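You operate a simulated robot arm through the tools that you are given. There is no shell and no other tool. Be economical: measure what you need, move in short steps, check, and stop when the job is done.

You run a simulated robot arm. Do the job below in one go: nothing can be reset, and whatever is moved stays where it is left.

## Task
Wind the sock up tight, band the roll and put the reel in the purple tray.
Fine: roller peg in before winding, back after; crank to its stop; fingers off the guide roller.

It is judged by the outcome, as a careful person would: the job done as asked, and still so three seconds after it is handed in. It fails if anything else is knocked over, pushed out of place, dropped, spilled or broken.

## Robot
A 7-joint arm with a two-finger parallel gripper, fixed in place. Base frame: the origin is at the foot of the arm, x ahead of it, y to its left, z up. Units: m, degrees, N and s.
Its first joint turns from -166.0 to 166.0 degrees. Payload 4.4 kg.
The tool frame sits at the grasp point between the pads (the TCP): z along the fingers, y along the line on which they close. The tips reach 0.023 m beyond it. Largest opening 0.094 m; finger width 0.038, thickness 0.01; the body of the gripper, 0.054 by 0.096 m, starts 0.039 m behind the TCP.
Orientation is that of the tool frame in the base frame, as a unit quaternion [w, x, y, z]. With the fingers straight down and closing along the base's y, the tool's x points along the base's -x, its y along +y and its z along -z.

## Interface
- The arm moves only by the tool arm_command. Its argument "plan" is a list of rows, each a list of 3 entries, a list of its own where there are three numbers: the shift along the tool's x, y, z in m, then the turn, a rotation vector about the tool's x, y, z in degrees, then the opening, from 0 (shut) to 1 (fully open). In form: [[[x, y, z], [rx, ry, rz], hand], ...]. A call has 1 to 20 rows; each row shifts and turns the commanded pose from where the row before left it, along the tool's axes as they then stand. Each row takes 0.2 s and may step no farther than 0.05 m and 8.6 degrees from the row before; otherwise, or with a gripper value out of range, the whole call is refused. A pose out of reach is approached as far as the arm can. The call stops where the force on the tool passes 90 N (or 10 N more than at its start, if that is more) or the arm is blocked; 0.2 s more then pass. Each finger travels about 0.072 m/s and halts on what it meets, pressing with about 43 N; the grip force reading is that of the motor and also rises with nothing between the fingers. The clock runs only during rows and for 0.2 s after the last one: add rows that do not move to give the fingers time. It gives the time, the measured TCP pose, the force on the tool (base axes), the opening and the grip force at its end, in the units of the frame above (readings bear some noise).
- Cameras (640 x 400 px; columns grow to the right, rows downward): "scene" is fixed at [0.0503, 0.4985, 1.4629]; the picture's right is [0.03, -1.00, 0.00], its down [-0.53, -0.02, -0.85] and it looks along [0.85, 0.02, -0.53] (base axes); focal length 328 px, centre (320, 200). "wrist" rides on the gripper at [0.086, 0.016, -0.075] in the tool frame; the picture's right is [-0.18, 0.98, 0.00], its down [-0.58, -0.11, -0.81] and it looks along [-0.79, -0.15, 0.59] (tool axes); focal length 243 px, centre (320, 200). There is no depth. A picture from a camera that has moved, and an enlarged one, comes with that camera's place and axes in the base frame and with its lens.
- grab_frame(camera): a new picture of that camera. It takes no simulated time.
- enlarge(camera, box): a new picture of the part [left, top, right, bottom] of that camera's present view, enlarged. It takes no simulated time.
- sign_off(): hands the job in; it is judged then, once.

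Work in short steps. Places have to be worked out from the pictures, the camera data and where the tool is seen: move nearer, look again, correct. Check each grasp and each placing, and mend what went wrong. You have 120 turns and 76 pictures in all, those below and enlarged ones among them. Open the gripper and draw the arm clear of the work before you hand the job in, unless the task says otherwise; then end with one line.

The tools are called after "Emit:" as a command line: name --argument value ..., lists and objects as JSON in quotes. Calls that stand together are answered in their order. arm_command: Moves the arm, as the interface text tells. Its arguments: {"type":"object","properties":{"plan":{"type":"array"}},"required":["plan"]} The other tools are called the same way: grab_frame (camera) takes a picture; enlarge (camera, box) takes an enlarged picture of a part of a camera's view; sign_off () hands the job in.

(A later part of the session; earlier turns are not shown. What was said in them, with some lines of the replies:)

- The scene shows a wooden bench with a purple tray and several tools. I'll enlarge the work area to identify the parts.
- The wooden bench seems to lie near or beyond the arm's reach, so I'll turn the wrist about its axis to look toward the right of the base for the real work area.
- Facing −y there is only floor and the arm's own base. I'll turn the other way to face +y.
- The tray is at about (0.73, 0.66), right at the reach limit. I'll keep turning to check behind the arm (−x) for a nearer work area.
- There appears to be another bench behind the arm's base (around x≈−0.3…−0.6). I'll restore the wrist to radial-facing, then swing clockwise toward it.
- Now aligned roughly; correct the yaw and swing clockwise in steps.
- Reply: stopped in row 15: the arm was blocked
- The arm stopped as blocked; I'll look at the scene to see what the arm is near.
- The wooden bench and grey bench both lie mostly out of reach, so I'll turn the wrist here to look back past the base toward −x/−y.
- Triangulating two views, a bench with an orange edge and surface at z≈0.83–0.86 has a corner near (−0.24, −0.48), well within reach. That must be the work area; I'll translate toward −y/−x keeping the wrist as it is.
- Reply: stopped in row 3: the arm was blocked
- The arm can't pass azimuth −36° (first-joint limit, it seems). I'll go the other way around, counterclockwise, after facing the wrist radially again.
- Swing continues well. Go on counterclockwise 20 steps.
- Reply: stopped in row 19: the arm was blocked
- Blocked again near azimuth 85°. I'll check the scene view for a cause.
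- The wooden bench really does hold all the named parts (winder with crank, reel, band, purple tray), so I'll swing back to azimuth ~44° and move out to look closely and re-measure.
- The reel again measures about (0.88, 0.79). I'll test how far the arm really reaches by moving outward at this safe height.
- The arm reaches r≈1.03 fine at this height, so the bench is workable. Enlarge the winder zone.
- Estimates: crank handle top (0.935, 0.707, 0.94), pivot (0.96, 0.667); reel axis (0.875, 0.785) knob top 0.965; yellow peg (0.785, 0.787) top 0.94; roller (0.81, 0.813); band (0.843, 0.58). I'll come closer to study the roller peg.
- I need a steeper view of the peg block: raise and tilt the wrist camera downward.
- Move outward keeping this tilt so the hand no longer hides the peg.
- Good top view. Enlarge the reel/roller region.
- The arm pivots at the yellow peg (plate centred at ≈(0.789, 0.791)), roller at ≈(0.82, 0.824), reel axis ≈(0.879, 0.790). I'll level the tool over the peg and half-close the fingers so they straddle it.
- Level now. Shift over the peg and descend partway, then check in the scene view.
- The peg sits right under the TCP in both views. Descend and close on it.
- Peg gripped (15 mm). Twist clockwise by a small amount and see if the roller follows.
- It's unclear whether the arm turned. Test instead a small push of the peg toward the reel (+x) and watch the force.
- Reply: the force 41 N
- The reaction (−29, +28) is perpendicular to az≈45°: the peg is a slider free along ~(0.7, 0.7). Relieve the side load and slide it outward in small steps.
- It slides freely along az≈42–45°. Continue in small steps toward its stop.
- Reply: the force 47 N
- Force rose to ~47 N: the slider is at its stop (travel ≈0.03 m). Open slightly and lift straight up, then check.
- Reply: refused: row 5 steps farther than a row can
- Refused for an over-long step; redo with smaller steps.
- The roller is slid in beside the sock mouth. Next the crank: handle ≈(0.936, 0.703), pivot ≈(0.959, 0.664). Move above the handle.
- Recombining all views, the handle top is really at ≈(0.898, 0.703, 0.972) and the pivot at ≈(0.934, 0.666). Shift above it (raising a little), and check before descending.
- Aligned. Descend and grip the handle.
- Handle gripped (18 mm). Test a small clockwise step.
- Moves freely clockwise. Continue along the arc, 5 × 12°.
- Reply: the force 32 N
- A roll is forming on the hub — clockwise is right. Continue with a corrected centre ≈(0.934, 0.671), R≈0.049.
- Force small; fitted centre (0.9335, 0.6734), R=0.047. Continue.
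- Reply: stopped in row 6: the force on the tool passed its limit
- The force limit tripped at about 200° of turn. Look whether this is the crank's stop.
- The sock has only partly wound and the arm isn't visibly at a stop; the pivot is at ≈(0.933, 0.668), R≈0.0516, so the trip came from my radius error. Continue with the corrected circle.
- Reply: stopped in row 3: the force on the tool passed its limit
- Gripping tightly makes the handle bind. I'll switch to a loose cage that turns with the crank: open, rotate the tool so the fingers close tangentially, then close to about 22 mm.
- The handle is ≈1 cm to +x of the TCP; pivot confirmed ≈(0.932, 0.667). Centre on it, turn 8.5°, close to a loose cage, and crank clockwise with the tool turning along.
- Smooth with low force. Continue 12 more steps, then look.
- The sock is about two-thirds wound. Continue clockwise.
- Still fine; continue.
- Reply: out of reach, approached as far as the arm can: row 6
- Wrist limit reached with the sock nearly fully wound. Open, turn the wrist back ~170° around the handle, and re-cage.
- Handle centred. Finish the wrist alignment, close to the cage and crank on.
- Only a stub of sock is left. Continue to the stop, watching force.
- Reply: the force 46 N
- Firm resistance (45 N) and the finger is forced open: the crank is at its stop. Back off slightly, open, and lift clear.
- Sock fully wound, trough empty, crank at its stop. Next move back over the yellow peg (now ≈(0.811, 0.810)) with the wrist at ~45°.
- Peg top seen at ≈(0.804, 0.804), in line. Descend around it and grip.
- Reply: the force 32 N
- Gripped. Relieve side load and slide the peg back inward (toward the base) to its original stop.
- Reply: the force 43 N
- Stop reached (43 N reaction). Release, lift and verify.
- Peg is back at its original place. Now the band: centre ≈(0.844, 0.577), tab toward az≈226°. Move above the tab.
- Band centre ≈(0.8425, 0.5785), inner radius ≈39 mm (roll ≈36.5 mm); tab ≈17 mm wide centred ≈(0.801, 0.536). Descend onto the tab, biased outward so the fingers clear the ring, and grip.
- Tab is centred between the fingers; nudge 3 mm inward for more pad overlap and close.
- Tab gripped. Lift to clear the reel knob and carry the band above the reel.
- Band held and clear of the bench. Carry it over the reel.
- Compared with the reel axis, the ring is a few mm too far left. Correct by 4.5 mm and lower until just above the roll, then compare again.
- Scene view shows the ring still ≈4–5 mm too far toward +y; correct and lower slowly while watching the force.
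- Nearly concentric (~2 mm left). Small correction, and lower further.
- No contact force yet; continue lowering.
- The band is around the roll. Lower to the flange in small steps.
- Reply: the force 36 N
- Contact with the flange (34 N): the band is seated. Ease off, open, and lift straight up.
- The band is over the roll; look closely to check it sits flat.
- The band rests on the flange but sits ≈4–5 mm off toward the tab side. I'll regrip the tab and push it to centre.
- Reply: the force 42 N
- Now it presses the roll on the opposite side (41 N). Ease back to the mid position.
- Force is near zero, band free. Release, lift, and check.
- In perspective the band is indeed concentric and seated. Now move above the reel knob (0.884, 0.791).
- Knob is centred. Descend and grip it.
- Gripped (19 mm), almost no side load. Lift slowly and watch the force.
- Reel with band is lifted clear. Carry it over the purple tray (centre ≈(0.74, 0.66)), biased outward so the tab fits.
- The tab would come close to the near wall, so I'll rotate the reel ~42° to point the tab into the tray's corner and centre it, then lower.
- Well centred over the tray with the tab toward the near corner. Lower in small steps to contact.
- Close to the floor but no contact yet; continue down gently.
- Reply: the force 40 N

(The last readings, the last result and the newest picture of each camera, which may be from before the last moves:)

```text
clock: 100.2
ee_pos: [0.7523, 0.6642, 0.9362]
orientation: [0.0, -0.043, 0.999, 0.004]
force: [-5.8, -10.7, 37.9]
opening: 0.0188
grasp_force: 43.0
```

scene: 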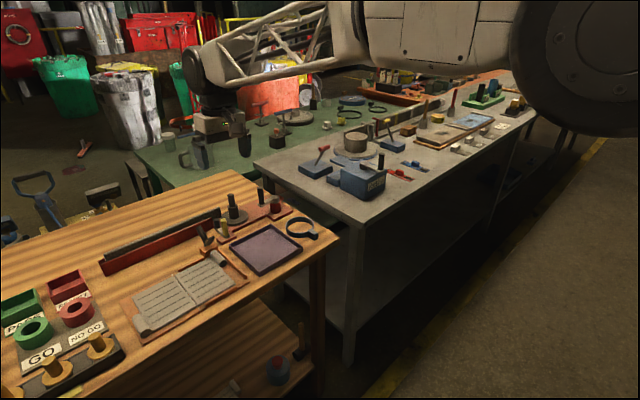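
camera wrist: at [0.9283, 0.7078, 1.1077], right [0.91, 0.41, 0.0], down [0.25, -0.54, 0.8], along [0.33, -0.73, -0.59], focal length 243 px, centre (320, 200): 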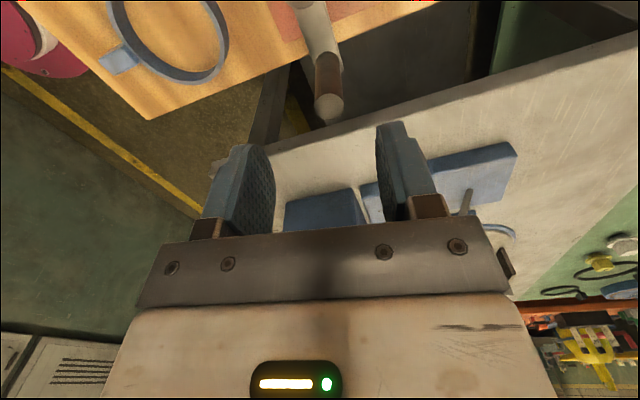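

Contact (38 N). Ease off, open and withdraw straight up.

Emit:
arm_command --plan '[[[0, 0, -0.003], [0, 0, 0], 0], [[0, 0, 0], [0, 0, 0], 0.35], [[0, 0, 0], [0, 0, 0], 0.5], [[0, 0, -0.03], [0, 0, 0], 0.5], [[0, 0, -0.045], [0, 0, 0], 0.5], [[0, 0, -0.045], [0, 0, 0], 0.5], [[0.04, 0, -0.02], [0, 0, 0], 0.5], [[0.045, 0, 0], [0, 0, 0], 0.5], [[0.045, 0, 0], [0, 0, 0], 0.5], [[0.045, 0, 0], [0, 0, 0], 0.5], [[0.045, 0, 0], [0, 0, 0], 0.5]]'

Emit:
enlarge --camera "scene" --box '[140, 150, 340, 290]'

```text
clock: 102.6
ee_pos: [0.5327, 0.6423, 1.0769]
orientation: [-0.002, -0.043, 0.999, 0.001]
force: [-0.8, -0.4, -0.3]
opening: 0.0469
grasp_force: 0.0
```

```text
2.86 times, centred on (240, 220) of scene
camera zoom: at [0.0503, 0.4985, 1.4629], right [0.03, -1.0, 0.0], down [-0.53, -0.02, -0.85], along [0.85, 0.02, -0.53], focal length 937 px, centre (549, 143)
```

zoom: 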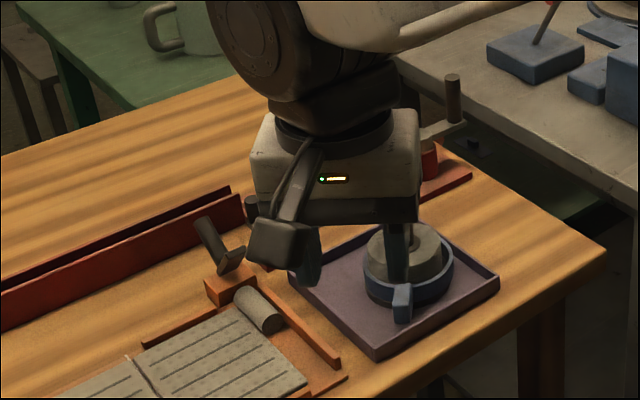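

Reel stands banded in the tray. Draw the arm well clear and take a final look.

Emit:
arm_command --plan '[[[0, -0.03, -0.035], [0, 0, 0], 0.5], [[0, -0.045, 0], [0, 0, 0], 0.5], [[0, -0.045, 0], [0, 0, 0], 0.5], [[0, -0.045, 0], [0, 0, 0], 0.5], [[0, -0.045, 0], [0, 0, 0], 0.5], [[0, -0.045, 0], [0, 0, 0], 0.8], [[0, -0.045, 0], [0, 0, 0], 1]]'

Emit:
enlarge --camera "scene" --box '[140, 160, 340, 285]'

```text
clock: 104.2
ee_pos: [0.5594, 0.3442, 1.1115]
orientation: [-0.002, -0.044, 0.999, 0.001]
force: [0.2, -1.2, -0.4]
opening: 0.094
grasp_force: 0.1
```

```text
3.20 times, centred on (240, 222) of scene
camera zoom: at [0.0503, 0.4985, 1.4629], right [0.03, -1.0, 0.0], down [-0.53, -0.02, -0.85], along [0.85, 0.02, -0.53], focal length 1050 px, centre (576, 128)
```

zoom: 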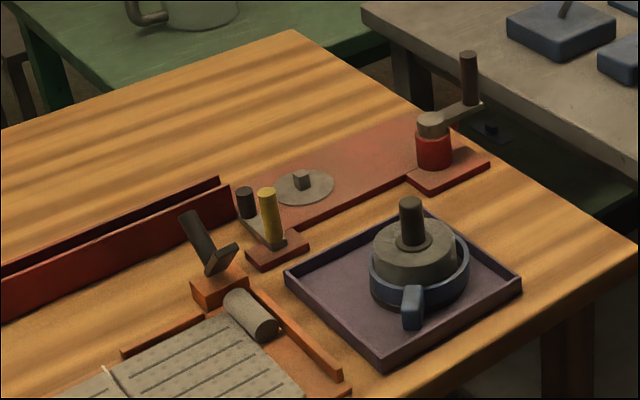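

The final view shows the banded reel upright in the purple tray, the roller peg back, the crank at its stop and the arm clear. I'm handing the job in.

Emit:
sign_off

```text
The job is handed in.
```

The sock is fully wound, the roll is banded, and the reel stands upright in the purple tray. The roller peg went in before winding and came back after, the crank was turned to its stop, the fingers were not put on the guide roller, and nothing else looks moved.
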